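You operate a simulated robot arm through the tools that you are given. There is no shell and no other tool.

The job below is to be done with a simulated robot arm. You get a single attempt, and the scene is never put back.

Task
Put things in order on the top of the wide table. At the end: the yellow size sign from the top of the wide table stands where the red reel (marked "LACE") stood; the cream packet (marked "BUCKLES") from the top of the wide table stands where the yellow size sign stood; the red reel from the top of the wide table stands where the blue block stood; the blue block from the top of the wide table stands on top of the green card (marked "JOB CARD"); whatever was shut is shut again. Leave all else as you found it, and nothing knocked over.

The check looks at the end state, three seconds after you hand in, the way a careful person would. Anything else that was tipped, shoved, dropped, spilled or broken makes it a failure.

Robot
A 6-joint arm with a two-finger parallel gripper, fixed in place. Base frame: the origin is on the floor under the middle of its stand, x ahead of it, y to its left, z up; the work surface is at about z = 0.6. Lengths are in m, angles in degrees, forces in N, time in s.
With the tool pointing down near the work surface it reaches from about 0.1 to 0.68 m from the base axis. Its first joint turns from -66.0 to 66.0 degrees. Payload 2.45 kg.
The TCP is the grasp point between the finger pads, 0.024 m short of the fingertips. In the tool frame z runs along the fingers and y along their closing line. The gripper opens to 0.068 m. The fingers are 0.017 m wide and 0.01 m thick; the gripper's body (0.04 by 0.07 m) begins 0.041 m behind the TCP.
Orientation is that of the tool frame in the base frame, as a unit quaternion [x, y, z, w]. With the fingers straight down and closing along the base's y, the tool's x points along the base's -x, its y along +y and its z along -z.

Tools
- The arm moves only by the tool nudge_tool. Its argument "motion" is a list of rows, each a list of 6 numbers: the shift along the base's x, y, z in cm, then the turn, a rotation vector about the base's x, y, z in degrees. In form: [[dx, dy, dz, ax, ay, az], ...]. A call has 1 to 20 rows; each row shifts and turns the commanded pose from where the row before left it. "claw" is the finger opening in cm, from 0 to 6.8, set as the call begins (left out, the last holds). A row lasts 0.2 s, in which the tool goes at most 0.05 m and 8.6 degrees; a call with a longer step from one row to the next is refused whole, and so is a gripper value outside its range. Where a pose cannot be reached the arm comes as near as it can. A force on the tool above 40 N (or 10 N above the force at the start of the call, whichever is more), or a blocked arm, ends the call early, and 0.2 s more pass. The fingers move at their own pace (about 0.108 m/s each) and stop on an object; they squeeze with about 43 N. The grip force told is the motor's: it shows also when the fingers shut on nothing. Time passes only in rows, and 0.2 s behind the last, so rows that do not move let the fingers close. It gives the time, the measured TCP pose, the force on the tool (base axes), the opening and the grip force at its end, in the units of the frame above (readings bear some noise), with the torque about the TCP (base axes, N m) and any sound that the robot's microphone picked up.
- Cameras (640 x 400 px; columns grow to the right, rows downward): "scene" is fixed at [0.1606, 0.415, 1.4446]; the picture's right is [-0.79, -0.62, 0.00], its down [-0.44, 0.57, -0.69] and it looks along [0.43, -0.55, -0.72] (base axes); focal length 344 px, centre (320, 200). "wrist" rides on the gripper at [0.084, 0.011, -0.075] in the tool frame; the picture's right is [-0.13, 0.99, 0.00], its down [-0.60, -0.08, -0.79] and it looks along [-0.79, -0.10, 0.61] (tool axes); focal length 251 px, centre (320, 200). There is no depth. A picture from a camera that has moved, and an enlarged one, comes with that camera's place and axes in the base frame and with its lens.
- camera(camera): a new picture of that camera. It takes no simulated time.
- zoom(camera, box): a new picture of the part [left, top, right, bottom] of that camera's present view, enlarged. It takes no simulated time.
- finish_job(): hands the job in; it is judged then, once.

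Places have to be worked out from the pictures, the camera data and where the tool is seen. Open the gripper and draw the arm clear of the work before you hand the job in, unless the task says otherwise.

The tools are called after "Emit:" by a JSON object that holds its "api" and its "payload". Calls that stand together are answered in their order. nudge_tool: Moves the arm, as the interface text tells. Its arguments: {"type":"object","properties":{"motion":{"type":"array"},"claw":{"type":"number"}},"required":["motion"]} The other tools are called the same way: camera (camera) takes a picture; zoom (camera, box) takes an enlarged picture of a part of a camera's view; finish_job () hands the job in.

At the start:

```text
time: 0.0
ee_pos: [0.478, -0.0545, 0.8485]
ee_rot: [0.0, 1.0, 0.0, 0.0]
wrist_force: [1.4, -0.5, 0.3]
ft_torque: [-0.01, -0.04, -0.02]
finger_gap: 0.0681
gripper_force: 0.0
```

scene: 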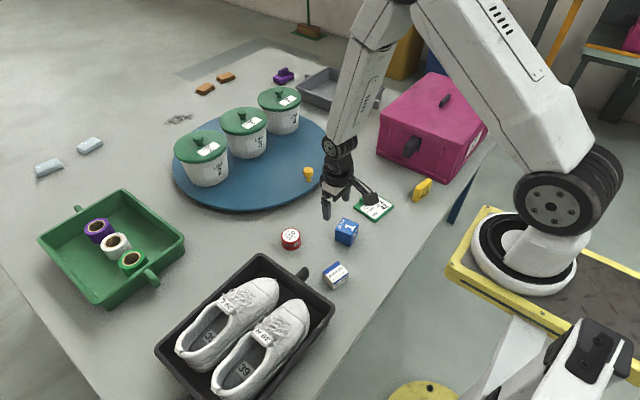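
wrist: 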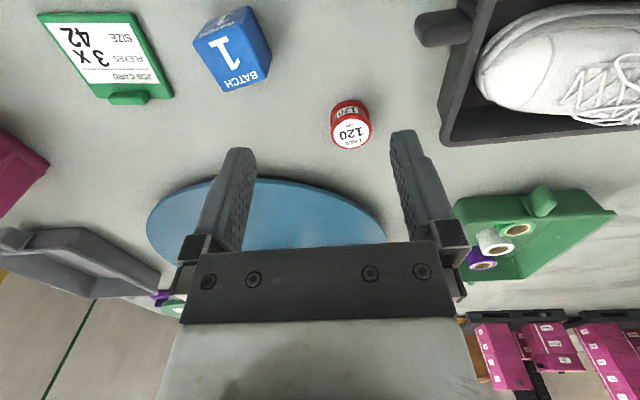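

The scene shows the red reel, blue block, white/cream packet and a green card near the arm, with yellow items by the pink box and on the turntable. I'll take enlarged pictures to identify each one.

Emit:
{"api": "zoom", "payload": {"camera": "scene", "box": [260, 160, 460, 300]}}

Emit:
{"api": "zoom", "payload": {"camera": "scene", "box": [160, 70, 360, 210]}}

Emit:
{"api": "zoom", "payload": {"camera": "scene", "box": [360, 60, 520, 220]}}

Emit:
{"api": "zoom", "payload": {"camera": "wrist", "box": [0, 0, 640, 400]}}

```text
2.86 times, centred on (360, 230) of scene
camera zoom: at [0.1606, 0.415, 1.4446], right [-0.79, -0.62, 0.0], down [-0.44, 0.57, -0.69], along [0.43, -0.55, -0.72], focal length 983 px, centre (206, 114)
```

zoom: 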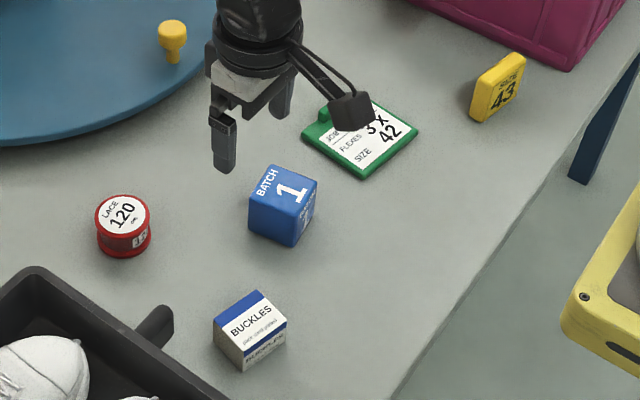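

```text
2.86 times, centred on (260, 140) of scene
camera zoom: at [0.1606, 0.415, 1.4446], right [-0.79, -0.62, 0.0], down [-0.44, 0.57, -0.69], along [0.43, -0.55, -0.72], focal length 983 px, centre (491, 371)
```

zoom: 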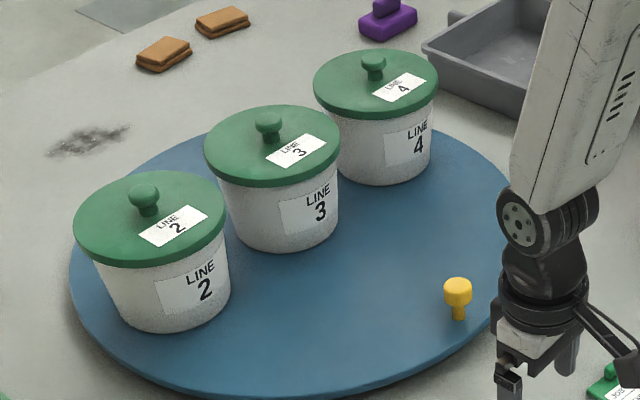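

```text
2.50 times, centred on (440, 140) of scene
camera zoom: at [0.1606, 0.415, 1.4446], right [-0.79, -0.62, 0.0], down [-0.44, 0.57, -0.69], along [0.43, -0.55, -0.72], focal length 860 px, centre (20, 350)
```

zoom: 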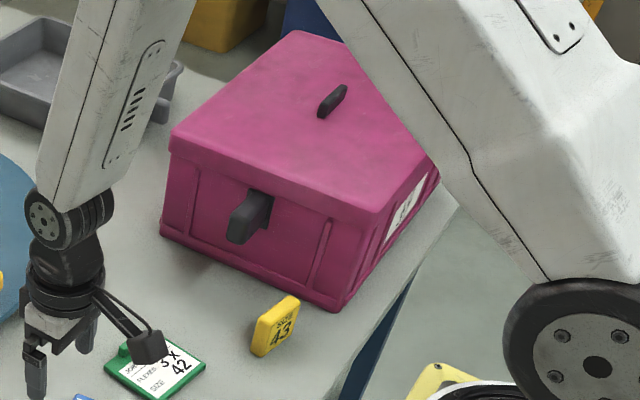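

```text
1.00 times, centred on (320, 200) of wrist (not enlarged: the box is as wide or as high as the picture)
camera zoom: at [0.3939, -0.0448, 0.9224], right [0.13, 0.99, 0.0], down [0.6, -0.08, 0.79], along [0.79, -0.1, -0.61], focal length 251 px, centre (320, 200)
```

zoom: 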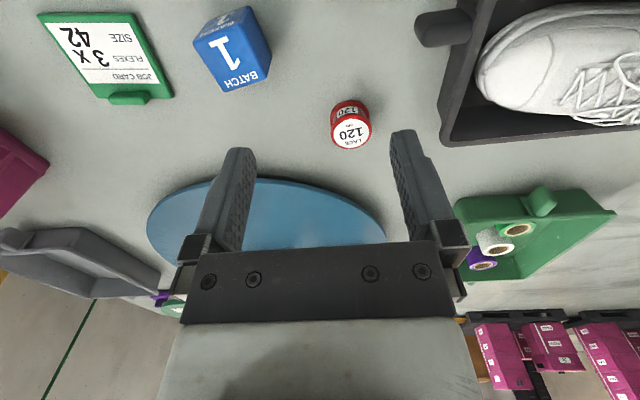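

The reel is at about (0.62, -0.03), the block (0.50, -0.15), the packet (0.44, -0.01), the card (0.50, -0.31) and the "SIZE 43" sign (0.40, -0.44). I'll zoom in closer to refine their outlines and yaw.

Emit:
{"api": "zoom", "payload": {"camera": "scene", "box": [325, 205, 373, 255]}}

Emit:
{"api": "zoom", "payload": {"camera": "scene", "box": [270, 215, 318, 265]}}

Emit:
{"api": "zoom", "payload": {"camera": "scene", "box": [310, 250, 358, 300]}}

Emit:
{"api": "zoom", "payload": {"camera": "scene", "box": [350, 180, 410, 230]}}

Emit:
{"api": "zoom", "payload": {"camera": "scene", "box": [400, 165, 448, 215]}}

```text
8.00 times, centred on (349, 230) of scene
camera zoom: at [0.1606, 0.415, 1.4446], right [-0.79, -0.62, 0.0], down [-0.44, 0.57, -0.69], along [0.43, -0.55, -0.72], focal length 2752 px, centre (88, -40)
```

zoom: 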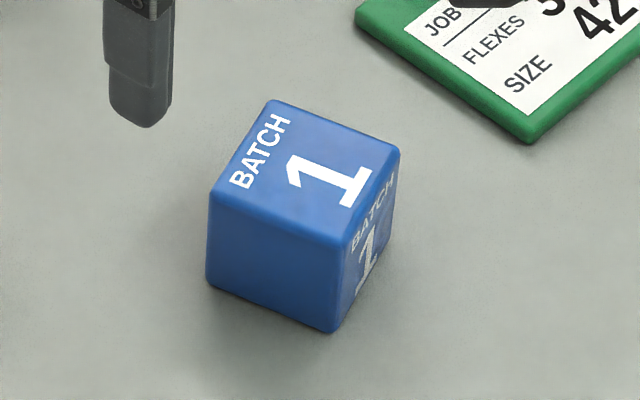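

```text
8.00 times, centred on (294, 240) of scene
camera zoom: at [0.1606, 0.415, 1.4446], right [-0.79, -0.62, 0.0], down [-0.44, 0.57, -0.69], along [0.43, -0.55, -0.72], focal length 2752 px, centre (528, -120)
```

zoom: 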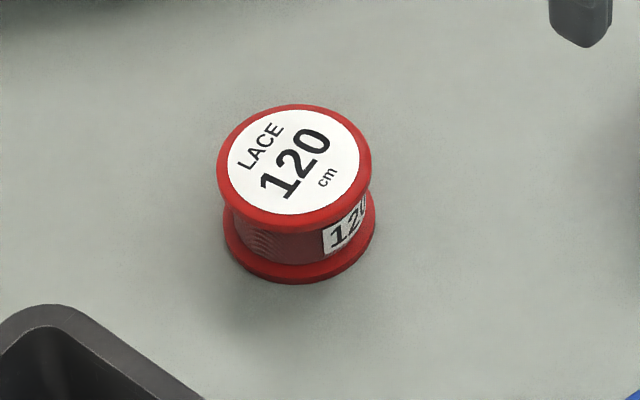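

```text
8.00 times, centred on (334, 275) of scene
camera zoom: at [0.1606, 0.415, 1.4446], right [-0.79, -0.62, 0.0], down [-0.44, 0.57, -0.69], along [0.43, -0.55, -0.72], focal length 2752 px, centre (208, -400)
```

zoom: 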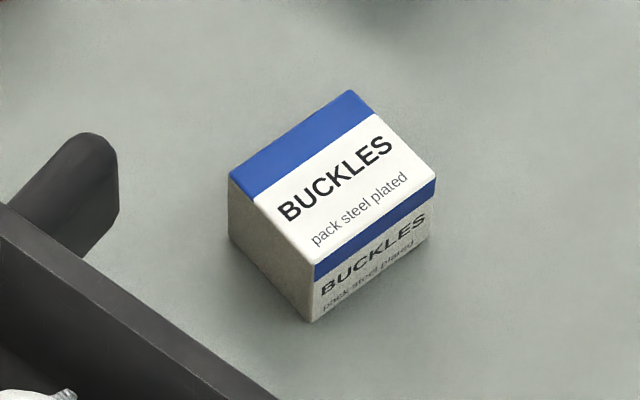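

```text
8.00 times, centred on (380, 205) of scene
camera zoom: at [0.1606, 0.415, 1.4446], right [-0.79, -0.62, 0.0], down [-0.44, 0.57, -0.69], along [0.43, -0.55, -0.72], focal length 2752 px, centre (-160, 160)
```

zoom: 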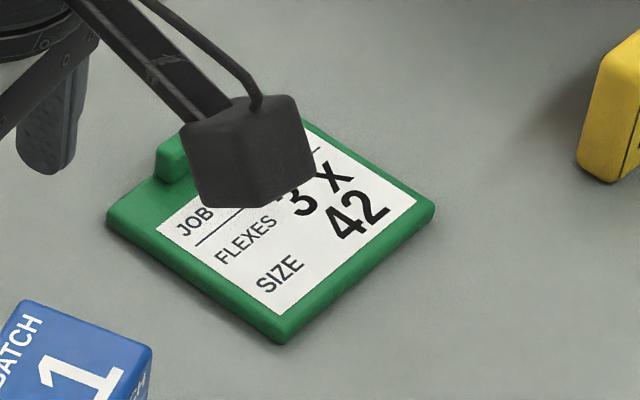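

```text
8.00 times, centred on (424, 190) of scene
camera zoom: at [0.1606, 0.415, 1.4446], right [-0.79, -0.62, 0.0], down [-0.44, 0.57, -0.69], along [0.43, -0.55, -0.72], focal length 2752 px, centre (-512, 280)
```

zoom: 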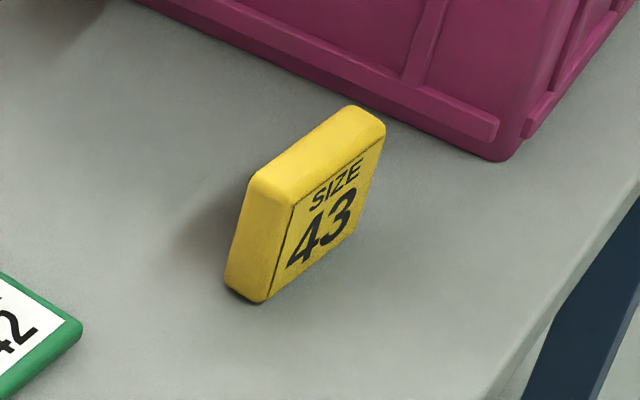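

Estimated poses are: block centre (0.500, -0.150) with yaw of about +11° and about 5 cm wide, reel (0.620, -0.032) with Ø of about 5.8 cm, packet (0.439, -0.009) at yaw -12°, sign (0.399, -0.447) at yaw -13°, and card (0.499, -0.309) at yaw -7°. I'll move above the block first, then check its alignment with the wrist camera.

Emit:
{"api": "nudge_tool", "payload": {"motion": [[0.55, -2.4, -2, 0, 0, 2.75], [0.55, -2.4, -2, 0, 0, 2.75], [0.55, -2.4, -2, 0, 0, 2.75], [0.55, -2.35, -2, 0, 0, 2.75], [0, 0, 0, 0, 0, 0]], "claw": 6.8}}

```text
time: 1.2
ee_pos: [0.4996, -0.1524, 0.768]
ee_rot: [-0.096, 0.995, 0.0, 0.0]
wrist_force: [-0.3, -0.7, -0.5]
ft_torque: [-0.01, 0.0, -0.01]
finger_gap: 0.0676
gripper_force: 0.2
```

The tool is above the block at z=0.768 with an 11° yaw. I'll take pictures from both cameras to check the alignment.

Emit:
{"api": "camera", "payload": {"camera": "wrist"}}

Emit:
{"api": "zoom", "payload": {"camera": "scene", "box": [300, 160, 440, 260]}}

```text
taken
camera wrist: at [0.4148, -0.1589, 0.8413], right [-0.06, 1.0, 0.0], down [0.61, 0.04, 0.79], along [0.79, 0.05, -0.61], focal length 251 px, centre (320, 200)
```

wrist: 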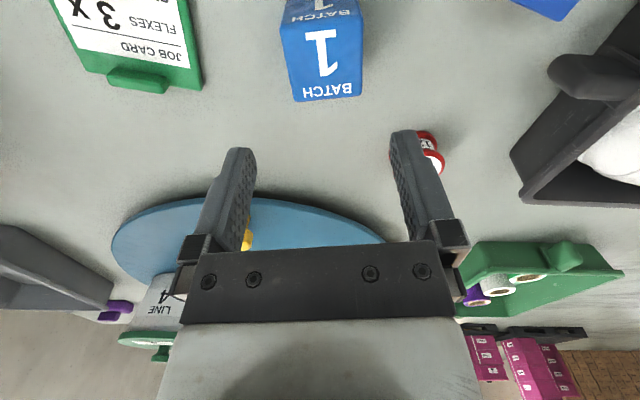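

```text
4.00 times, centred on (370, 210) of scene
camera zoom: at [0.1606, 0.415, 1.4446], right [-0.79, -0.62, 0.0], down [-0.44, 0.57, -0.69], along [0.43, -0.55, -0.72], focal length 1376 px, centre (120, 160)
```

zoom: 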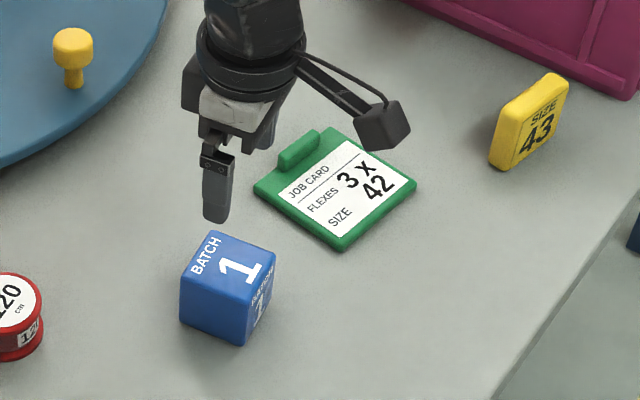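

The block centre checks out at about (0.499, -0.150) with yaw of about 10° and is centred under the open fingers. I'll descend straight to z of about 0.637 with the gripper open.

Emit:
{"api": "nudge_tool", "payload": {"motion": [[0, 0, -3, 0, 0, 0], [0, 0, -3, 0, 0, 0], [0, 0, -3, 0, 0, 0], [0, 0.1, -2.5, 0, 0, 0], [0, 0, -1.6, 0, 0, 0], [0, 0, 0, 0, 0, 0]], "claw": 6.8}}

```text
time: 2.6
ee_pos: [0.5014, -0.1515, 0.6384]
ee_rot: [-0.096, 0.995, 0.0, 0.0]
wrist_force: [0.4, -0.5, -0.6]
ft_torque: [0.03, 0.02, -0.01]
finger_gap: 0.0679
gripper_force: 0.0
```

The tool is down at z=0.638 with no contact force. I'll check the straddle before closing.

Emit:
{"api": "camera", "payload": {"camera": "wrist"}}

Emit:
{"api": "zoom", "payload": {"camera": "scene", "box": [310, 190, 390, 260]}}

```text
taken
camera wrist: at [0.4163, -0.1571, 0.7113], right [-0.06, 1.0, 0.0], down [0.61, 0.04, 0.79], along [0.79, 0.05, -0.61], focal length 251 px, centre (320, 200)
```

wrist: 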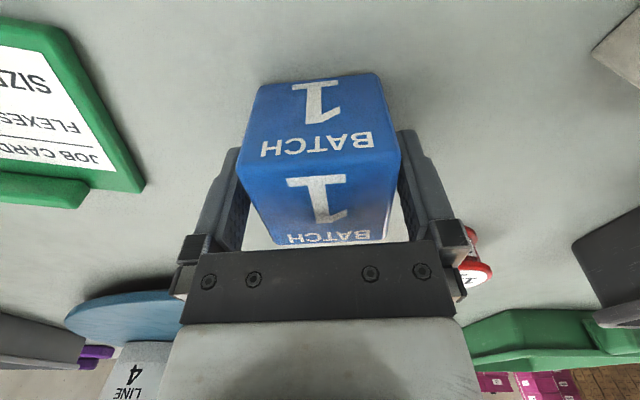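

```text
5.71 times, centred on (350, 225) of scene
camera zoom: at [0.1606, 0.415, 1.4446], right [-0.79, -0.62, 0.0], down [-0.44, 0.57, -0.69], along [0.43, -0.55, -0.72], focal length 1966 px, centre (149, 57)
```

zoom: 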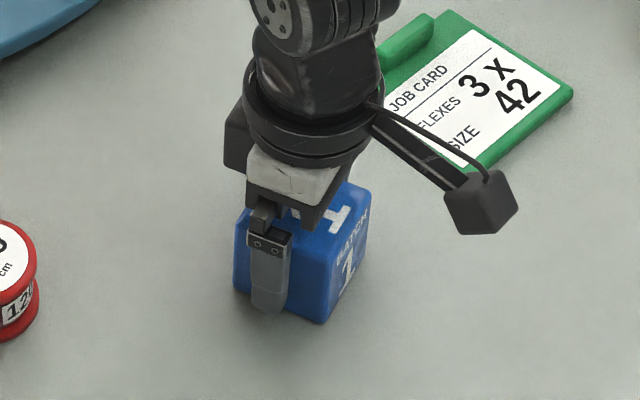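

The fingers straddle the block evenly. I'll close the gripper and let it settle.

Emit:
{"api": "nudge_tool", "payload": {"motion": [[0, 0, 0, 0, 0, 0], [0, 0, 0, 0, 0, 0], [0, 0, 0, 0, 0, 0]], "claw": 0}}

```text
time: 3.4
ee_pos: [0.5013, -0.1518, 0.6394]
ee_rot: [-0.095, 0.995, 0.0, 0.0]
wrist_force: [-0.5, 0.0, -0.2]
ft_torque: [0.01, -0.01, 0.04]
finger_gap: 0.0555
gripper_force: 43.2
```

The grip is solid with a 5.55 cm gap. I'll lift the block and carry it over the card, turning the yaw by -18° to align with the card.

Emit:
{"api": "nudge_tool", "payload": {"motion": [[0, 0, 2, 0, 0, 0], [0, 0, 3, 0, 0, 0], [0, 0, 3, 0, 0, 0], [-0.1, -3.15, 0, 0, 0, -3.6], [-0.1, -3.15, 0, 0, 0, -3.6], [-0.1, -3.15, 0, 0, 0, -3.6], [-0.1, -3.15, 0, 0, 0, -3.6], [0, -3.1, 0, 0, 0, -3.6], [0, 0, 0, 0, 0, 0]], "claw": 0}}

```text
time: 5.4
ee_pos: [0.4965, -0.3092, 0.7191]
ee_rot: [0.062, 0.998, 0.0, 0.0]
wrist_force: [0.1, -0.8, -2.1]
ft_torque: [0.0, 0.01, -0.02]
finger_gap: 0.0558
gripper_force: 44.1
```

I'm holding the block above the card at z=0.719. I'll look at both cameras to check it's centred over the card and clear of the clip tab.

Emit:
{"api": "camera", "payload": {"camera": "wrist"}}

Emit:
{"api": "zoom", "payload": {"camera": "scene", "box": [320, 150, 440, 240]}}

```text
taken
camera wrist: at [0.4142, -0.2886, 0.7919], right [0.25, 0.97, 0.0], down [0.59, -0.15, 0.79], along [0.77, -0.2, -0.61], focal length 251 px, centre (320, 200)
```

wrist: 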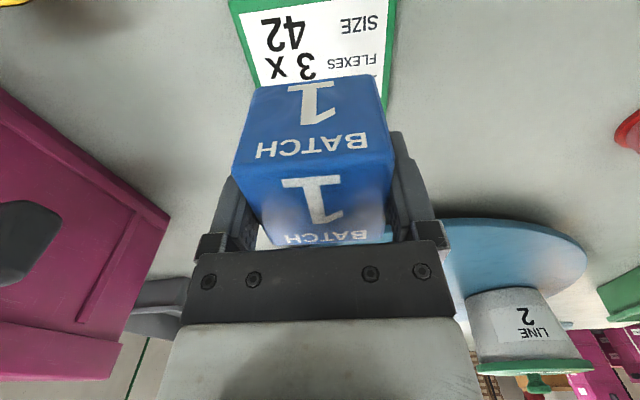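

```text
4.44 times, centred on (380, 195) of scene
camera zoom: at [0.1606, 0.415, 1.4446], right [-0.79, -0.62, 0.0], down [-0.44, 0.57, -0.69], along [0.43, -0.55, -0.72], focal length 1529 px, centre (53, 222)
```

zoom: 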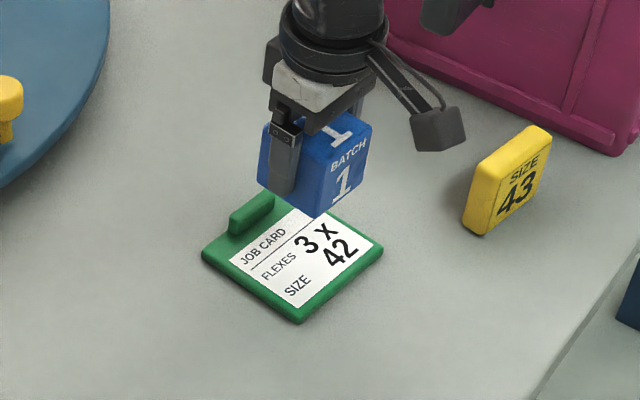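

The block sits centrally over the card with about 1.2 cm clearance to the clip tab. I'll lower it most of the way, then finish in small steps, watching the force.

Emit:
{"api": "nudge_tool", "payload": {"motion": [[0, 0, -2.5, 0, 0, 0], [0, 0, -2.5, 0, 0, 0], [0, 0, -1.2, 0, 0, 0], [0, 0, -0.3, 0, 0, 0], [0, 0, 0, 0, 0, 0]], "claw": 0}}

Emit:
{"api": "zoom", "payload": {"camera": "scene", "box": [340, 170, 412, 230]}}

```text
time: 6.6
ee_pos: [0.4978, -0.3072, 0.6538]
ee_rot: [0.062, 0.998, 0.0, 0.001]
wrist_force: [-0.6, 0.9, -1.7]
ft_torque: [-0.03, -0.03, -0.01]
finger_gap: 0.0557
gripper_force: 42.9
```

```text
6.67 times, centred on (376, 200) of scene
camera zoom: at [0.1606, 0.415, 1.4446], right [-0.79, -0.62, 0.0], down [-0.44, 0.57, -0.69], along [0.43, -0.55, -0.72], focal length 2293 px, centre (-53, 200)
```

zoom: 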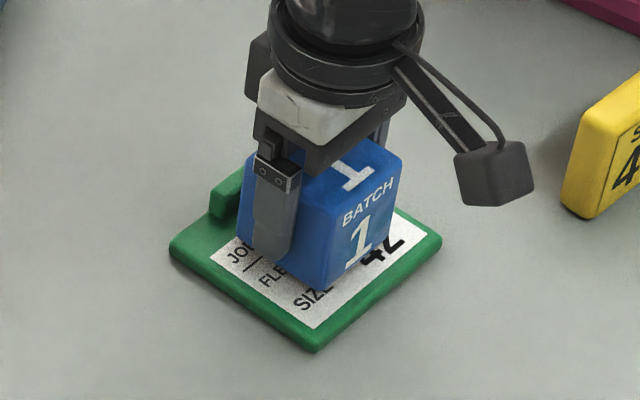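

The block hovers just above the card, centred, with no contact yet. I'll lower it in 2 mm steps.

Emit:
{"api": "nudge_tool", "payload": {"motion": [[0, 0, -0.2, 0, 0, 0], [0, 0, -0.2, 0, 0, 0], [0, 0, -0.15, 0, 0, 0], [0, 0, 0, 0, 0, 0]], "claw": 0}}

```text
time: 7.6
ee_pos: [0.4983, -0.3104, 0.6479]
ee_rot: [0.061, 0.998, 0.0, 0.001]
wrist_force: [-3.5, 0.4, 12.9]
ft_torque: [0.08, 0.26, 0.01]
finger_gap: 0.0558
gripper_force: 42.8
```

There's contact at z=0.648 with about 13 N. I'll ease up 1 mm, then open the gripper.

Emit:
{"api": "nudge_tool", "payload": {"motion": [[0, 0, 0.08, 0, 0, 0], [0, 0, 0, 0, 0, 0]], "claw": 0}}

Emit:
{"api": "nudge_tool", "payload": {"motion": [[0, 0, 0, 0, 0, 0], [0, 0, 0, 0, 0, 0], [0, 0, 0, 0, 0, 0]], "claw": 6.8}}

Emit:
{"api": "nudge_tool", "payload": {"motion": [[0, 0, 1.5, 0, 0, 0], [0, 0, 3, 0, 0, 0], [0, 0, 4, 0, 0, 0], [0, 0, 4, 0, 0, 0], [0, 0, 0, 0, 0, 0]], "claw": 6.8}}

Emit:
{"api": "zoom", "payload": {"camera": "scene", "box": [320, 150, 440, 240]}}

```text
time: 8.2
ee_pos: [0.4963, -0.307, 0.6473]
ee_rot: [0.061, 0.998, 0.0, 0.0]
wrist_force: [1.0, -0.4, 2.5]
ft_torque: [-0.02, -0.03, -0.01]
finger_gap: 0.0556
gripper_force: 44.0
```

```text
time: 9.0
ee_pos: [0.4968, -0.3084, 0.649]
ee_rot: [0.061, 0.998, 0.001, 0.0]
wrist_force: [-0.2, -0.5, 0.1]
ft_torque: [-0.01, -0.01, -0.01]
finger_gap: 0.0678
gripper_force: 0.1
```

```text
time: 10.2
ee_pos: [0.495, -0.3066, 0.7752]
ee_rot: [0.06, 0.998, 0.0, -0.001]
wrist_force: [-0.2, 0.1, 0.1]
ft_torque: [0.01, -0.03, -0.01]
finger_gap: 0.0679
gripper_force: 0.0
```

```text
4.44 times, centred on (380, 195) of scene
camera zoom: at [0.1606, 0.415, 1.4446], right [-0.79, -0.62, 0.0], down [-0.44, 0.57, -0.69], along [0.43, -0.55, -0.72], focal length 1529 px, centre (53, 222)
```

zoom: 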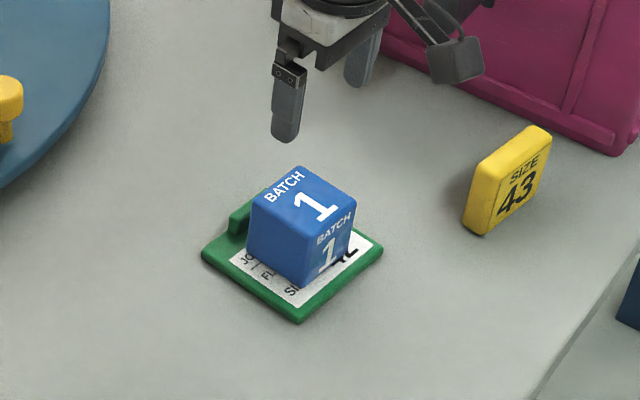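

The block is standing squarely on the card. Now I'll move above the red reel at (0.6205, -0.032), turning the yaw back to 0.

Emit:
{"api": "nudge_tool", "payload": {"motion": [[1.77, 3.95, 0, 0, 0, 1], [1.77, 3.95, 0, 0, 0, 1], [1.77, 3.95, 0, 0, 0, 1], [1.77, 3.95, 0, 0, 0, 1], [1.77, 3.95, 0, 0, 0, 1], [1.77, 3.95, -1, 0, 0, 1], [1.78, 3.95, -1.5, 0, 0, 1], [0, 0, 0, 0, 0, 0], [0, 0, 0, 0, 0, 0]], "claw": 6.8}}

Emit:
{"api": "camera", "payload": {"camera": "wrist"}}

Emit:
{"api": "zoom", "payload": {"camera": "scene", "box": [240, 160, 360, 270]}}

```text
time: 12.2
ee_pos: [0.6197, -0.0309, 0.7496]
ee_rot: [0.0, 1.0, 0.0, 0.0]
wrist_force: [0.0, 0.4, -0.3]
ft_torque: [0.0, 0.01, 0.04]
finger_gap: 0.0679
gripper_force: 0.1
```

```text
taken
camera wrist: at [0.535, -0.0197, 0.8221], right [0.13, 0.99, 0.0], down [0.6, -0.08, 0.79], along [0.79, -0.1, -0.61], focal length 251 px, centre (320, 200)
```

wrist: 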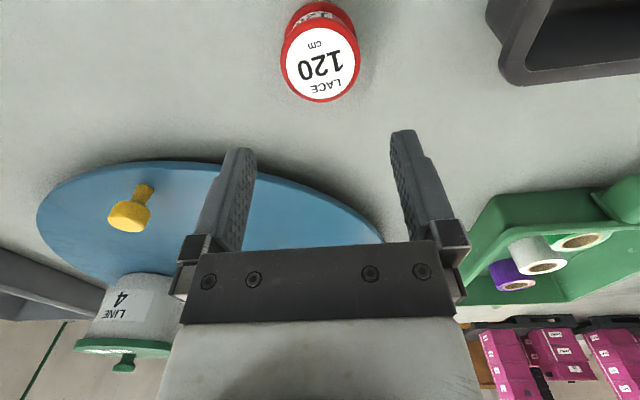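

```text
3.64 times, centred on (300, 215) of scene
camera zoom: at [0.1606, 0.415, 1.4446], right [-0.79, -0.62, 0.0], down [-0.44, 0.57, -0.69], along [0.43, -0.55, -0.72], focal length 1251 px, centre (393, 146)
```

zoom: 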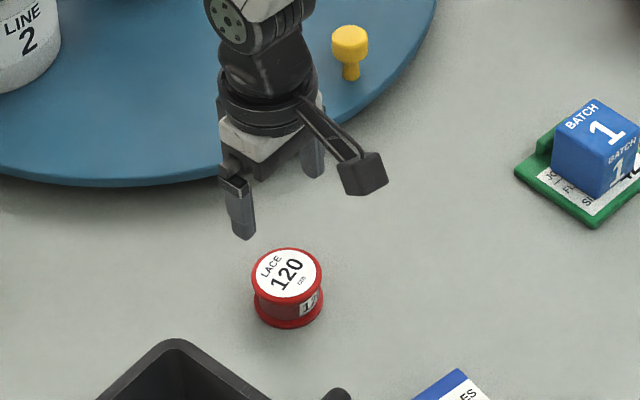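

The wrist view puts the reel's centre at about (0.620, -0.030), right under the TCP, with about 5 mm clearance per side. I'll descend, slowing near the flange.

Emit:
{"api": "nudge_tool", "payload": {"motion": [[0, 0, -3, 0, 0, 0], [0, 0, -3, 0, 0, 0], [0, 0, -1.5, 0, 0, 0], [0, 0, 0, 0, 0, 0]], "claw": 6.8}}

Emit:
{"api": "camera", "payload": {"camera": "wrist"}}

Emit:
{"api": "zoom", "payload": {"camera": "scene", "box": [264, 210, 320, 265]}}

```text
time: 13.2
ee_pos: [0.6209, -0.0307, 0.6717]
ee_rot: [0.0, 1.0, 0.0, 0.0]
wrist_force: [-0.2, -0.4, -0.2]
ft_torque: [-0.01, 0.03, -0.02]
finger_gap: 0.0679
gripper_force: 0.1
```

```text
taken
camera wrist: at [0.5364, -0.0198, 0.7447], right [0.13, 0.99, 0.0], down [0.6, -0.08, 0.79], along [0.79, -0.1, -0.61], focal length 251 px, centre (320, 200)
```

wrist: 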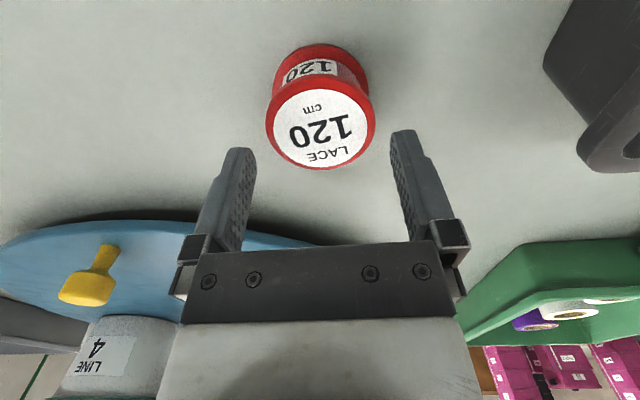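

```text
7.27 times, centred on (292, 238) of scene
camera zoom: at [0.1606, 0.415, 1.4446], right [-0.79, -0.62, 0.0], down [-0.44, 0.57, -0.69], along [0.43, -0.55, -0.72], focal length 2502 px, centre (524, -73)
```

zoom: 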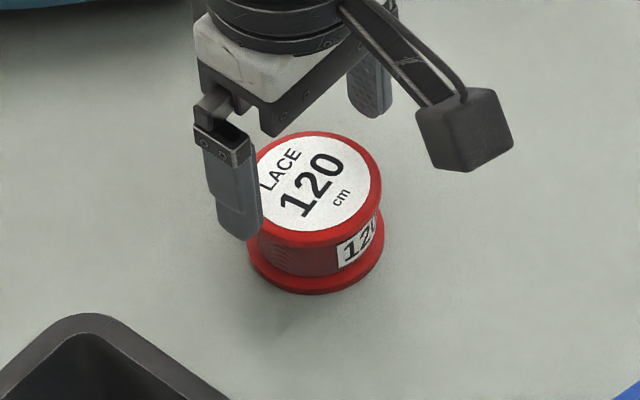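

The reel is well centred between the fingers. I'll continue down to z of about 0.628 in small steps.

Emit:
{"api": "nudge_tool", "payload": {"motion": [[-0.1, 0, -1.5, 0, 0, 0], [0, 0, -1.5, 0, 0, 0], [0, 0, -0.8, 0, 0, 0], [0, 0, -0.5, 0, 0, 0], [0, 0, 0, 0, 0, 0]], "claw": 6.8}}

Emit:
{"api": "camera", "payload": {"camera": "wrist"}}

Emit:
{"api": "zoom", "payload": {"camera": "scene", "box": [264, 210, 320, 265]}}

```text
time: 14.4
ee_pos: [0.6204, -0.0299, 0.6282]
ee_rot: [-0.001, 1.0, -0.001, 0.0]
wrist_force: [-0.1, 0.1, -0.3]
ft_torque: [-0.03, 0.01, -0.01]
finger_gap: 0.0682
gripper_force: 0.0
```

```text
taken
camera wrist: at [0.5353, -0.0196, 0.7022], right [0.13, 0.99, 0.0], down [0.6, -0.08, 0.79], along [0.79, -0.1, -0.61], focal length 251 px, centre (320, 200)
```

wrist: 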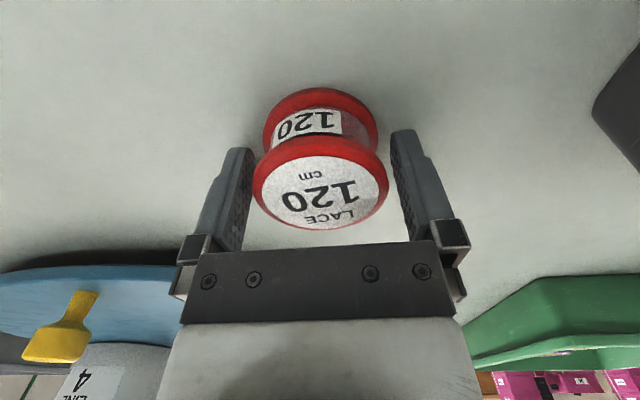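

```text
7.27 times, centred on (292, 238) of scene
camera zoom: at [0.1606, 0.415, 1.4446], right [-0.79, -0.62, 0.0], down [-0.44, 0.57, -0.69], along [0.43, -0.55, -0.72], focal length 2502 px, centre (524, -73)
```

zoom: 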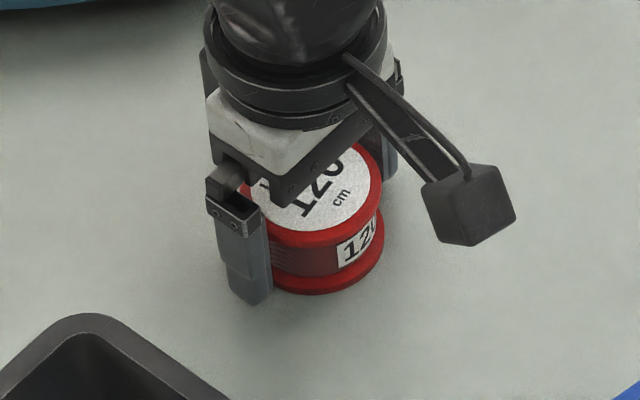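

The fingers straddle both flanges evenly, so I'll close on the reel.

Emit:
{"api": "nudge_tool", "payload": {"motion": [[0, 0, 0, 0, 0, 0], [0, 0, 0, 0, 0, 0], [0, 0, 0, 0, 0, 0]], "claw": 0}}

```text
time: 15.2
ee_pos: [0.6203, -0.0299, 0.6291]
ee_rot: [0.0, 1.0, 0.0, -0.001]
wrist_force: [0.1, 0.4, -0.5]
ft_torque: [0.0, -0.01, -0.02]
finger_gap: 0.0565
gripper_force: 43.0
```

The reel is gripped with a 5.65 cm gap, and its stand was at about (0.620, -0.030). I'll lift it and carry it to the block's old place at (0.4995, -0.1505).

Emit:
{"api": "nudge_tool", "payload": {"motion": [[0, 0, 1.5, 0, 0, 0], [0, 0, 3, 0, 0, 0], [0, 0, 3, 0, 0, 0], [-3.02, -3.0, 0, 0, 0, 0], [-3.02, -3.02, 0, 0, 0, 0], [-3.02, -3.02, 0, 0, 0, 0], [-3.02, -3.02, 0, 0, 0, 0], [0, 0, 0, 0, 0, 0], [0, 0, 0, 0, 0, 0]], "claw": 0}}

Emit:
{"api": "zoom", "payload": {"camera": "scene", "box": [280, 160, 420, 280]}}

```text
time: 17.2
ee_pos: [0.4988, -0.1501, 0.7013]
ee_rot: [0.0, 1.0, 0.001, 0.0]
wrist_force: [1.1, 0.4, -0.6]
ft_torque: [-0.01, -0.04, 0.01]
finger_gap: 0.0565
gripper_force: 43.0
```

```text
3.33 times, centred on (350, 220) of scene
camera zoom: at [0.1606, 0.415, 1.4446], right [-0.79, -0.62, 0.0], down [-0.44, 0.57, -0.69], along [0.43, -0.55, -0.72], focal length 1147 px, centre (220, 133)
```

zoom: 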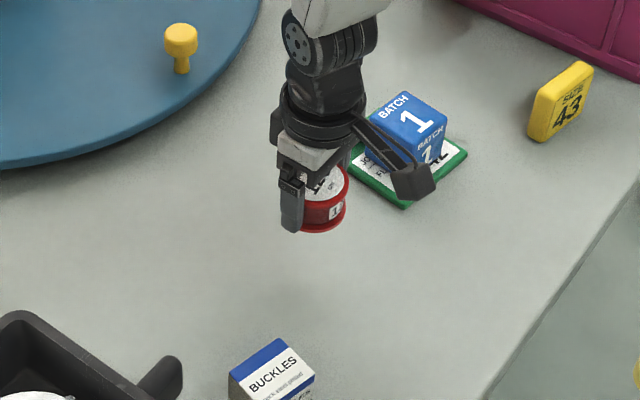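

The reel is over the block's old spot. I'll lower it to just above the table, then touch down in small steps.

Emit:
{"api": "nudge_tool", "payload": {"motion": [[0, 0, -2.5, 0, 0, 0], [0, 0, -2.5, 0, 0, 0], [0, 0, -1.8, 0, 0, 0], [0, 0, -0.4, 0, 0, 0], [0, 0, 0, 0, 0, 0]], "claw": 0}}

```text
time: 18.4
ee_pos: [0.4988, -0.1491, 0.6347]
ee_rot: [0.0, 1.0, 0.0, 0.0]
wrist_force: [0.1, 0.3, -1.5]
ft_torque: [-0.02, -0.01, 0.0]
finger_gap: 0.0563
gripper_force: 42.5
```

There's no contact yet at z of about 0.634. I'll continue in 1–2 mm steps until the force rises.

Emit:
{"api": "nudge_tool", "payload": {"motion": [[0, 0, -0.2, 0, 0, 0], [0, 0, -0.1, 0, 0, 0], [0, 0, 0, 0, 0, 0]], "claw": 0}}

```text
time: 19.2
ee_pos: [0.4995, -0.1497, 0.6308]
ee_rot: [0.0, 1.0, 0.0, 0.0]
wrist_force: [-0.4, -0.3, -1.2]
ft_torque: [-0.02, -0.01, -0.02]
finger_gap: 0.0565
gripper_force: 42.7
```

Still no contact at about the grasp height. I'll go down another 1–2 mm.

Emit:
{"api": "nudge_tool", "payload": {"motion": [[0, 0, -0.1, 0, 0, 0], [0, 0, -0.1, 0, 0, 0], [0, 0, 0, 0, 0, 0]], "claw": 0}}

```text
time: 20.0
ee_pos: [0.4993, -0.1508, 0.6295]
ee_rot: [0.0, 1.0, 0.0, 0.0]
wrist_force: [0.1, -0.5, -0.3]
ft_torque: [0.02, 0.02, 0.02]
finger_gap: 0.0563
gripper_force: 42.9
```

The weight seems to be coming off the tool. I'll go one more millimetre.

Emit:
{"api": "nudge_tool", "payload": {"motion": [[0, 0, -0.1, 0, 0, 0], [0, 0, 0, 0, 0, 0]], "claw": 0}}

```text
time: 20.6
ee_pos: [0.498, -0.1522, 0.6295]
ee_rot: [0.0, 1.0, 0.0, 0.001]
wrist_force: [-0.6, 9.4, 25.1]
ft_torque: [0.53, 0.36, -0.11]
finger_gap: 0.0565
gripper_force: 43.2
```

There's firm contact at 25 N. I'll back off 1 mm to relieve it, then open.

Emit:
{"api": "nudge_tool", "payload": {"motion": [[0, 0, 0.1, 0, 0, 0], [0, 0, 0, 0, 0, 0]], "claw": 0}}

Emit:
{"api": "nudge_tool", "payload": {"motion": [[0, 0, 0, 0, 0, 0], [0, 0, 0, 0, 0, 0], [0, 0, 0, 0, 0, 0]], "claw": 6.8}}

Emit:
{"api": "zoom", "payload": {"camera": "scene", "box": [310, 190, 390, 260]}}

Emit:
{"api": "camera", "payload": {"camera": "wrist"}}

```text
time: 21.2
ee_pos: [0.4995, -0.1519, 0.6294]
ee_rot: [0.0, 1.0, -0.001, 0.002]
wrist_force: [3.5, 2.1, 11.8]
ft_torque: [0.24, 0.07, -0.09]
finger_gap: 0.0562
gripper_force: 42.7
```

```text
time: 22.0
ee_pos: [0.4988, -0.151, 0.6286]
ee_rot: [-0.001, 1.0, -0.001, 0.0]
wrist_force: [1.4, 0.8, 0.6]
ft_torque: [0.02, 0.05, 0.03]
finger_gap: 0.0678
gripper_force: 0.1
```

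```text
5.71 times, centred on (350, 225) of scene
camera zoom: at [0.1606, 0.415, 1.4446], right [-0.79, -0.62, 0.0], down [-0.44, 0.57, -0.69], along [0.43, -0.55, -0.72], focal length 1966 px, centre (149, 57)
```

zoom: 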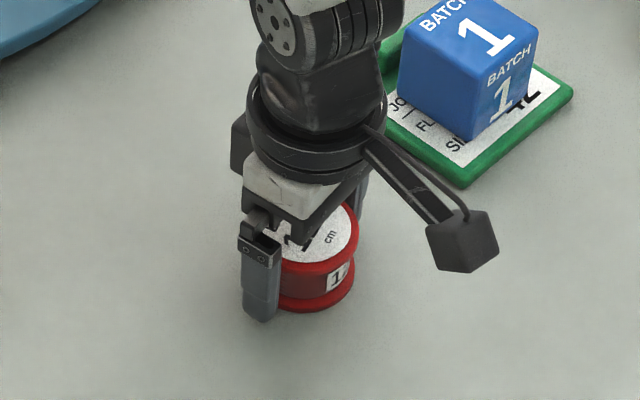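

```text
taken
camera wrist: at [0.414, -0.1406, 0.702], right [0.13, 0.99, 0.0], down [0.6, -0.08, 0.79], along [0.79, -0.1, -0.61], focal length 251 px, centre (320, 200)
```

wrist: 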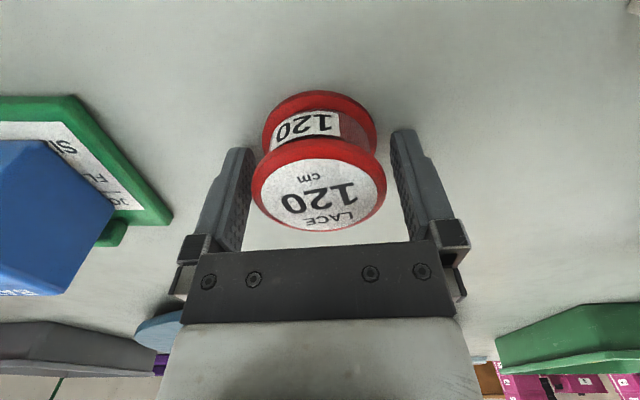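

The reel stands free and upright at (0.499, -0.151). I'll raise straight up, then swing over to the sign while turning the tool by -103° so the fingers close across its thin side, with the camera on the side away from the pink box.

Emit:
{"api": "nudge_tool", "payload": {"motion": [[0, 0, 2, 0, 0, 0], [0, 0, 4, 0, 0, 0], [0, 0, 4.5, 0, 0, 0], [0, 0, 4.5, 0, 0, 0], [0, 0, 2, 0, 0, 0], [-0.773, -2.273, 0, 0, 0, -7.92], [-0.773, -2.273, 0, 0, 0, -7.92], [-0.773, -2.273, 0, 0, 0, -7.92], [-0.773, -2.273, 0, 0, 0, -7.92], [-0.773, -2.273, 0, 0, 0, -7.92], [-0.773, -2.273, 0, 0, 0, -7.92], [-0.773, -2.273, 0, 0, 0, -7.92], [-0.773, -2.273, 0, 0, 0, -7.92], [-0.773, -2.273, 0, 0, 0, -7.92], [-0.773, -2.273, 0, 0, 0, -7.92], [-0.773, -2.273, 0, 0, 0, -7.92], [-0.773, -2.273, 0, 0, 0, -7.92], [-0.773, -2.273, 0, 0, 0, -7.92], [0, 0, 0, 0, 0, 0]], "claw": 6.8}}

Emit:
{"api": "camera", "payload": {"camera": "wrist"}}

Emit:
{"api": "camera", "payload": {"camera": "scene"}}

```text
time: 26.0
ee_pos: [0.3994, -0.4482, 0.7984]
ee_rot: [0.783, 0.622, 0.0, 0.0]
wrist_force: [0.9, 0.4, -0.4]
ft_torque: [0.0, 0.02, 0.0]
finger_gap: 0.0681
gripper_force: 0.1
```

```text
taken
camera wrist: at [0.4279, -0.3691, 0.8722], right [0.94, -0.35, 0.0], down [-0.21, -0.57, 0.79], along [-0.28, -0.74, -0.61], focal length 251 px, centre (320, 200)
```

wrist: 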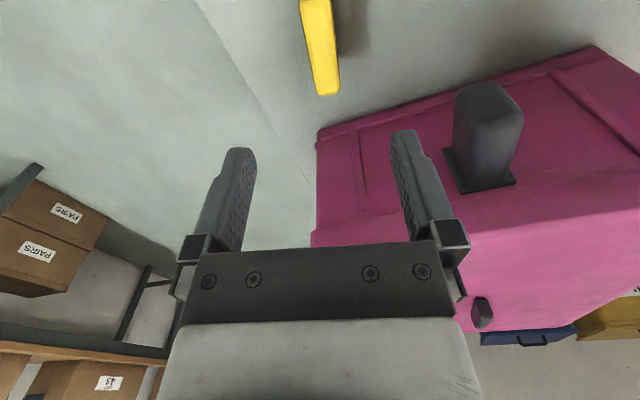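

```text
taken
```

scene: 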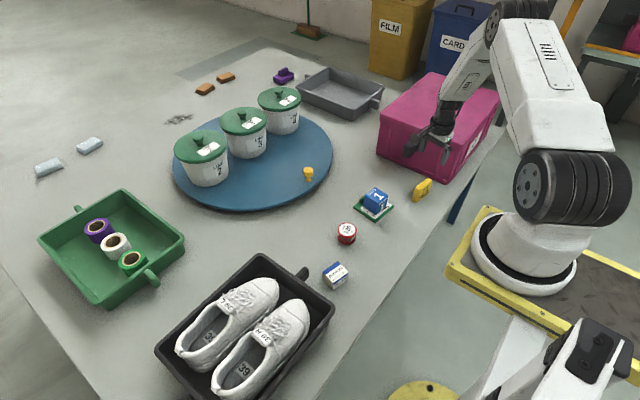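

The wrist view puts the sign's centre at about (0.401, -0.4475) with yaw of about -12°, nearly under the TCP. I'll go down to just above its top and look again.

Emit:
{"api": "nudge_tool", "payload": {"motion": [[0.05, 0, -3.5, 0, 0, 0], [0.05, 0, -3.5, 0, 0, 0], [0, 0, -2, 0, 0, 0], [0, 0, 0, 0, 0, 0]], "claw": 6.8}}

Emit:
{"api": "camera", "payload": {"camera": "wrist"}}

Emit:
{"api": "zoom", "payload": {"camera": "scene", "box": [380, 130, 480, 220]}}

```text
time: 27.0
ee_pos: [0.3981, -0.4461, 0.7098]
ee_rot: [0.783, 0.622, -0.001, 0.0]
wrist_force: [-0.7, -0.1, 0.2]
ft_torque: [-0.02, 0.0, -0.02]
finger_gap: 0.0681
gripper_force: 0.0
```

```text
taken
camera wrist: at [0.4274, -0.3664, 0.7835], right [0.94, -0.35, 0.0], down [-0.21, -0.57, 0.79], along [-0.28, -0.74, -0.61], focal length 251 px, centre (320, 200)
```

wrist: 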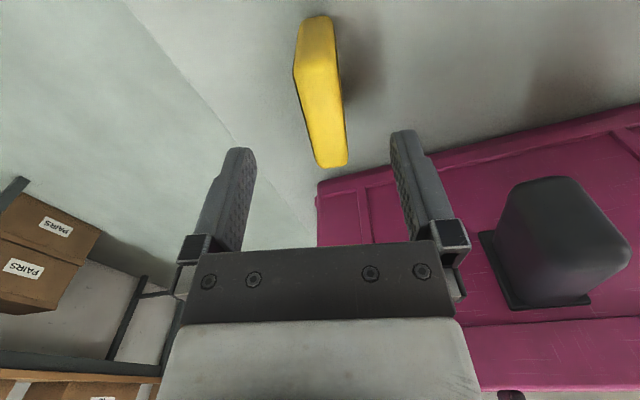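

```text
4.44 times, centred on (430, 175) of scene
camera zoom: at [0.1606, 0.415, 1.4446], right [-0.79, -0.62, 0.0], down [-0.44, 0.57, -0.69], along [0.43, -0.55, -0.72], focal length 1529 px, centre (-169, 311)
```

zoom: 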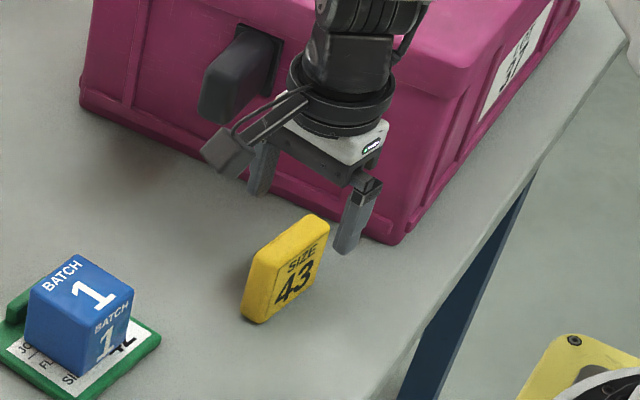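

The sign's centre is at about (0.401, -0.447), 1–2 mm to +x of the TCP. I'll nudge by that much and descend around the sign to z of about 0.637.

Emit:
{"api": "nudge_tool", "payload": {"motion": [[0.15, -0.1, -2, 0, 0, 0], [0, 0, -2, 0, 0, 0], [0, 0, -2, 0, 0, 0], [0, 0, -1.2, 0, 0, 0], [0, 0, 0, 0, 0, 0]], "claw": 6.8}}

Emit:
{"api": "camera", "payload": {"camera": "wrist"}}

Emit:
{"api": "zoom", "payload": {"camera": "scene", "box": [380, 130, 480, 220]}}

```text
time: 28.2
ee_pos: [0.3995, -0.4457, 0.636]
ee_rot: [0.783, 0.622, -0.001, -0.001]
wrist_force: [0.7, 0.7, -0.3]
ft_torque: [-0.03, 0.03, 0.03]
finger_gap: 0.0681
gripper_force: 0.0
```

```text
taken
camera wrist: at [0.4289, -0.3668, 0.7089], right [0.94, -0.35, 0.0], down [-0.21, -0.57, 0.79], along [-0.28, -0.74, -0.61], focal length 251 px, centre (320, 200)
```

wrist: 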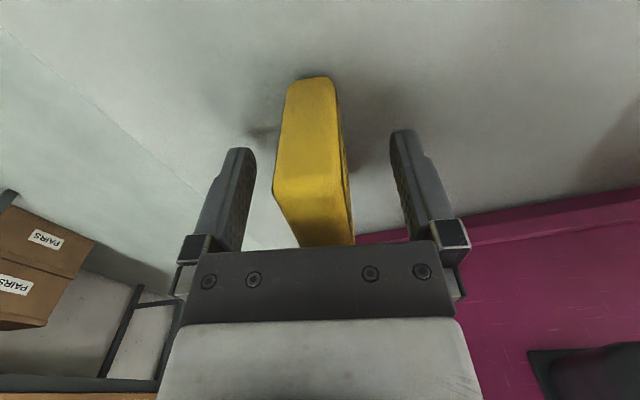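

```text
4.44 times, centred on (430, 175) of scene
camera zoom: at [0.1606, 0.415, 1.4446], right [-0.79, -0.62, 0.0], down [-0.44, 0.57, -0.69], along [0.43, -0.55, -0.72], focal length 1529 px, centre (-169, 311)
```

zoom: 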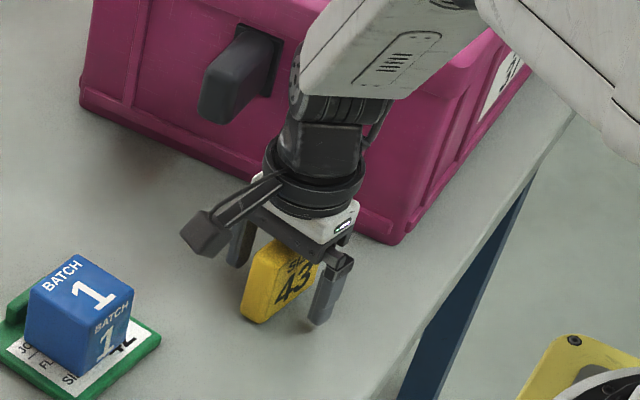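

The sign lies between the fingers, so I'll close on it.

Emit:
{"api": "nudge_tool", "payload": {"motion": [[0, 0, 0, 0, 0, 0], [0, 0, 0, 0, 0, 0], [0, 0, 0, 0, 0, 0], [0, 0, 0, 0, 0, 0]], "claw": 0}}

Emit:
{"api": "camera", "payload": {"camera": "wrist"}}

Emit:
{"api": "zoom", "payload": {"camera": "scene", "box": [380, 130, 480, 220]}}

```text
time: 29.2
ee_pos: [0.3998, -0.4453, 0.6364]
ee_rot: [0.782, 0.623, 0.0, 0.0]
wrist_force: [0.8, -0.3, 1.0]
ft_torque: [-0.02, 0.03, -0.04]
finger_gap: 0.0217
gripper_force: 38.8
```

```text
taken
camera wrist: at [0.429, -0.3669, 0.7092], right [0.94, -0.35, 0.0], down [-0.21, -0.57, 0.79], along [-0.28, -0.74, -0.61], focal length 251 px, centre (320, 200)
```

wrist: 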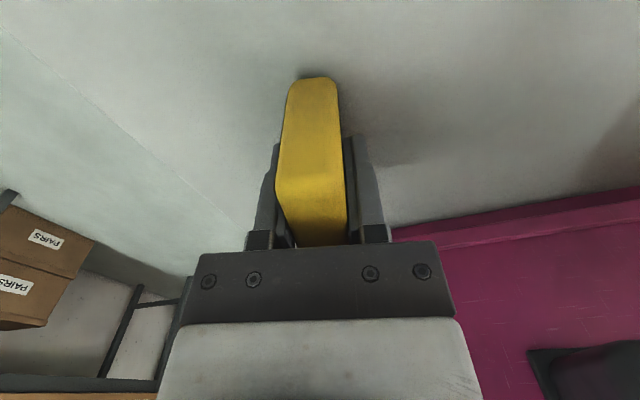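

```text
4.44 times, centred on (430, 175) of scene
camera zoom: at [0.1606, 0.415, 1.4446], right [-0.79, -0.62, 0.0], down [-0.44, 0.57, -0.69], along [0.43, -0.55, -0.72], focal length 1529 px, centre (-169, 311)
```

zoom: 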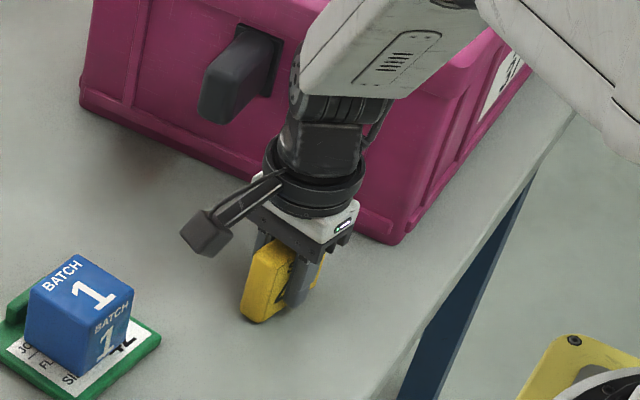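

The sign is gripped with a 2.2 cm gap and sits aligned with the pads. I'll lift it 12.5 cm straight up first and check the hold.

Emit:
{"api": "nudge_tool", "payload": {"motion": [[0, 0, 0, 0, 0, 0], [0, 0, 1, 0, 0, 0], [0, 0, 2.5, 0, 0, 0], [0, 0, 4.5, 0, 0, 0], [0, 0, 4.5, 0, 0, 0], [0, 0, 0, 0, 0, 0]], "claw": 0}}

Emit:
{"api": "zoom", "payload": {"camera": "scene", "box": [380, 100, 480, 220]}}

```text
time: 30.6
ee_pos: [0.4005, -0.4461, 0.7614]
ee_rot: [0.783, 0.622, -0.001, -0.001]
wrist_force: [0.2, 0.7, -0.6]
ft_torque: [-0.01, -0.03, 0.0]
finger_gap: 0.0217
gripper_force: 39.0
```

```text
3.33 times, centred on (430, 160) of scene
camera zoom: at [0.1606, 0.415, 1.4446], right [-0.79, -0.62, 0.0], down [-0.44, 0.57, -0.69], along [0.43, -0.55, -0.72], focal length 1147 px, centre (-47, 333)
```

zoom: 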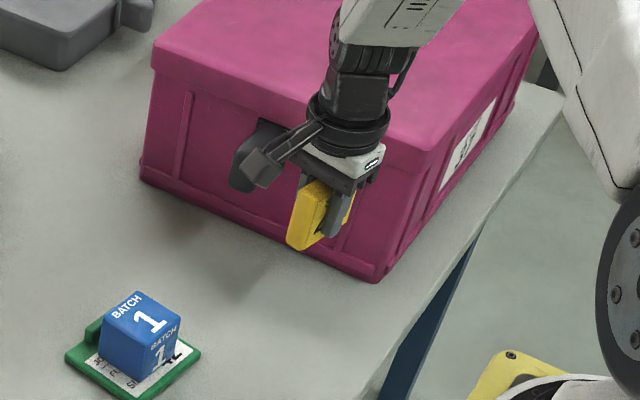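

The sign is held upright with no slip. I'll carry it at this height to the reel's old place at (0.620, -0.030).

Emit:
{"api": "nudge_tool", "payload": {"motion": [[2.0, 3.78, 0, 0, 0, 0], [2.0, 3.78, 0, 0, 0, 0], [2.0, 3.78, 0, 0, 0, 0], [2.0, 3.78, 0, 0, 0, 0], [2.0, 3.78, 0, 0, 0, 0], [2.0, 3.78, 0, 0, 0, 0], [2.0, 3.78, 0, 0, 0, 0], [2.0, 3.78, 0, 0, 0, 0], [2.0, 3.78, 0, 0, 0, 0], [2.0, 3.78, 0, 0, 0, 0], [1.95, 3.8, 0, 0, 0, 0], [0, 0, 0, 0, 0, 0], [0, 0, 0, 0, 0, 0]], "claw": 0}}

Emit:
{"api": "camera", "payload": {"camera": "wrist"}}

Emit:
{"api": "camera", "payload": {"camera": "scene"}}

```text
time: 33.4
ee_pos: [0.62, -0.03, 0.7645]
ee_rot: [0.782, 0.623, 0.001, 0.0]
wrist_force: [-0.1, 0.1, -0.9]
ft_torque: [0.02, 0.03, -0.01]
finger_gap: 0.0217
gripper_force: 38.5
```

```text
taken
camera wrist: at [0.6485, 0.0494, 0.8372], right [0.94, -0.35, 0.0], down [-0.21, -0.57, 0.79], along [-0.28, -0.74, -0.61], focal length 251 px, centre (320, 200)
```

wrist: 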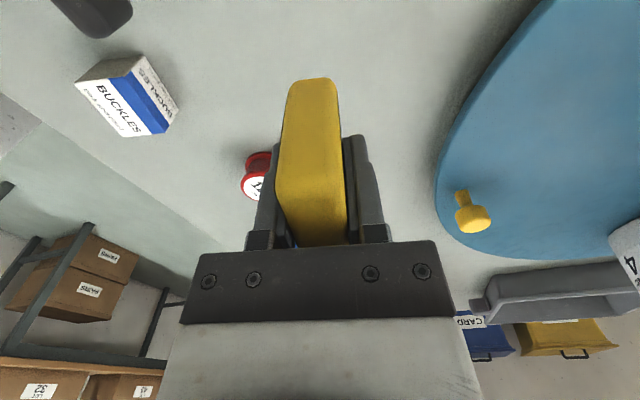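

```text
taken
```

scene: 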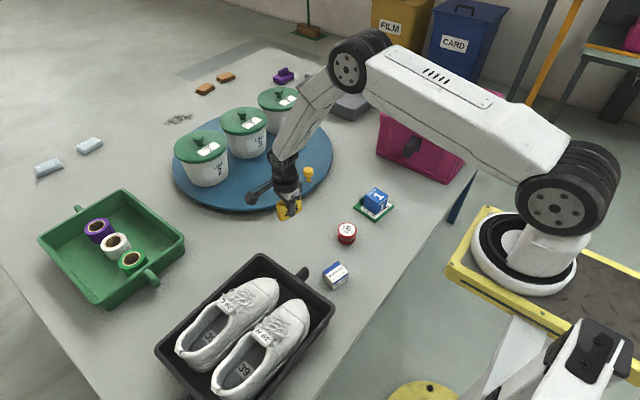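

The sign is over the reel's old spot with its orientation kept. I'll lower it to about 6 mm above the table.

Emit:
{"api": "nudge_tool", "payload": {"motion": [[0, 0, -4, 0, 0, 0], [0, 0, -4, 0, 0, 0], [0, 0, -2.5, 0, 0, 0], [0, 0, -1.4, 0, 0, 0], [0, 0, 0, 0, 0, 0]], "claw": 0}}

Emit:
{"api": "camera", "payload": {"camera": "wrist"}}

Emit:
{"api": "zoom", "payload": {"camera": "scene", "box": [240, 170, 340, 270]}}

```text
time: 34.6
ee_pos: [0.6182, -0.0309, 0.6417]
ee_rot: [0.783, 0.622, 0.0, 0.001]
wrist_force: [-0.7, -0.5, -1.8]
ft_torque: [0.02, 0.01, 0.03]
finger_gap: 0.0218
gripper_force: 38.1
```

```text
taken
camera wrist: at [0.6482, 0.0488, 0.7157], right [0.94, -0.35, 0.0], down [-0.21, -0.57, 0.79], along [-0.28, -0.74, -0.61], focal length 251 px, centre (320, 200)
```

wrist: 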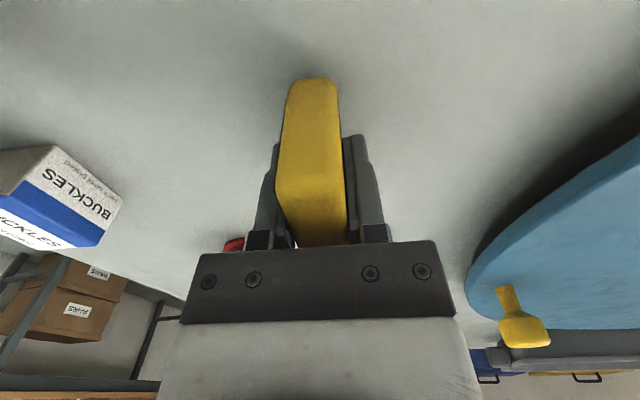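

```text
4.00 times, centred on (290, 220) of scene
camera zoom: at [0.1606, 0.415, 1.4446], right [-0.79, -0.62, 0.0], down [-0.44, 0.57, -0.69], along [0.43, -0.55, -0.72], focal length 1376 px, centre (440, 120)
```

zoom: 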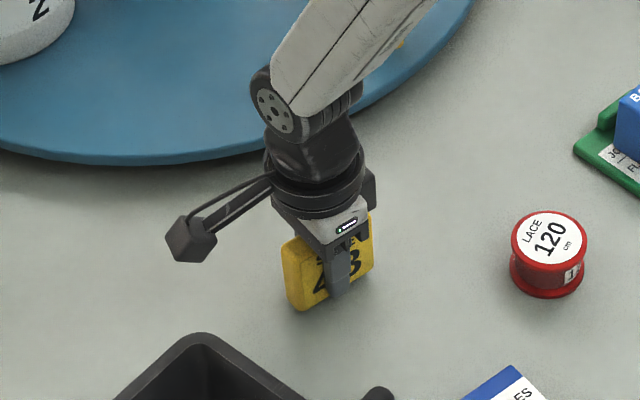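

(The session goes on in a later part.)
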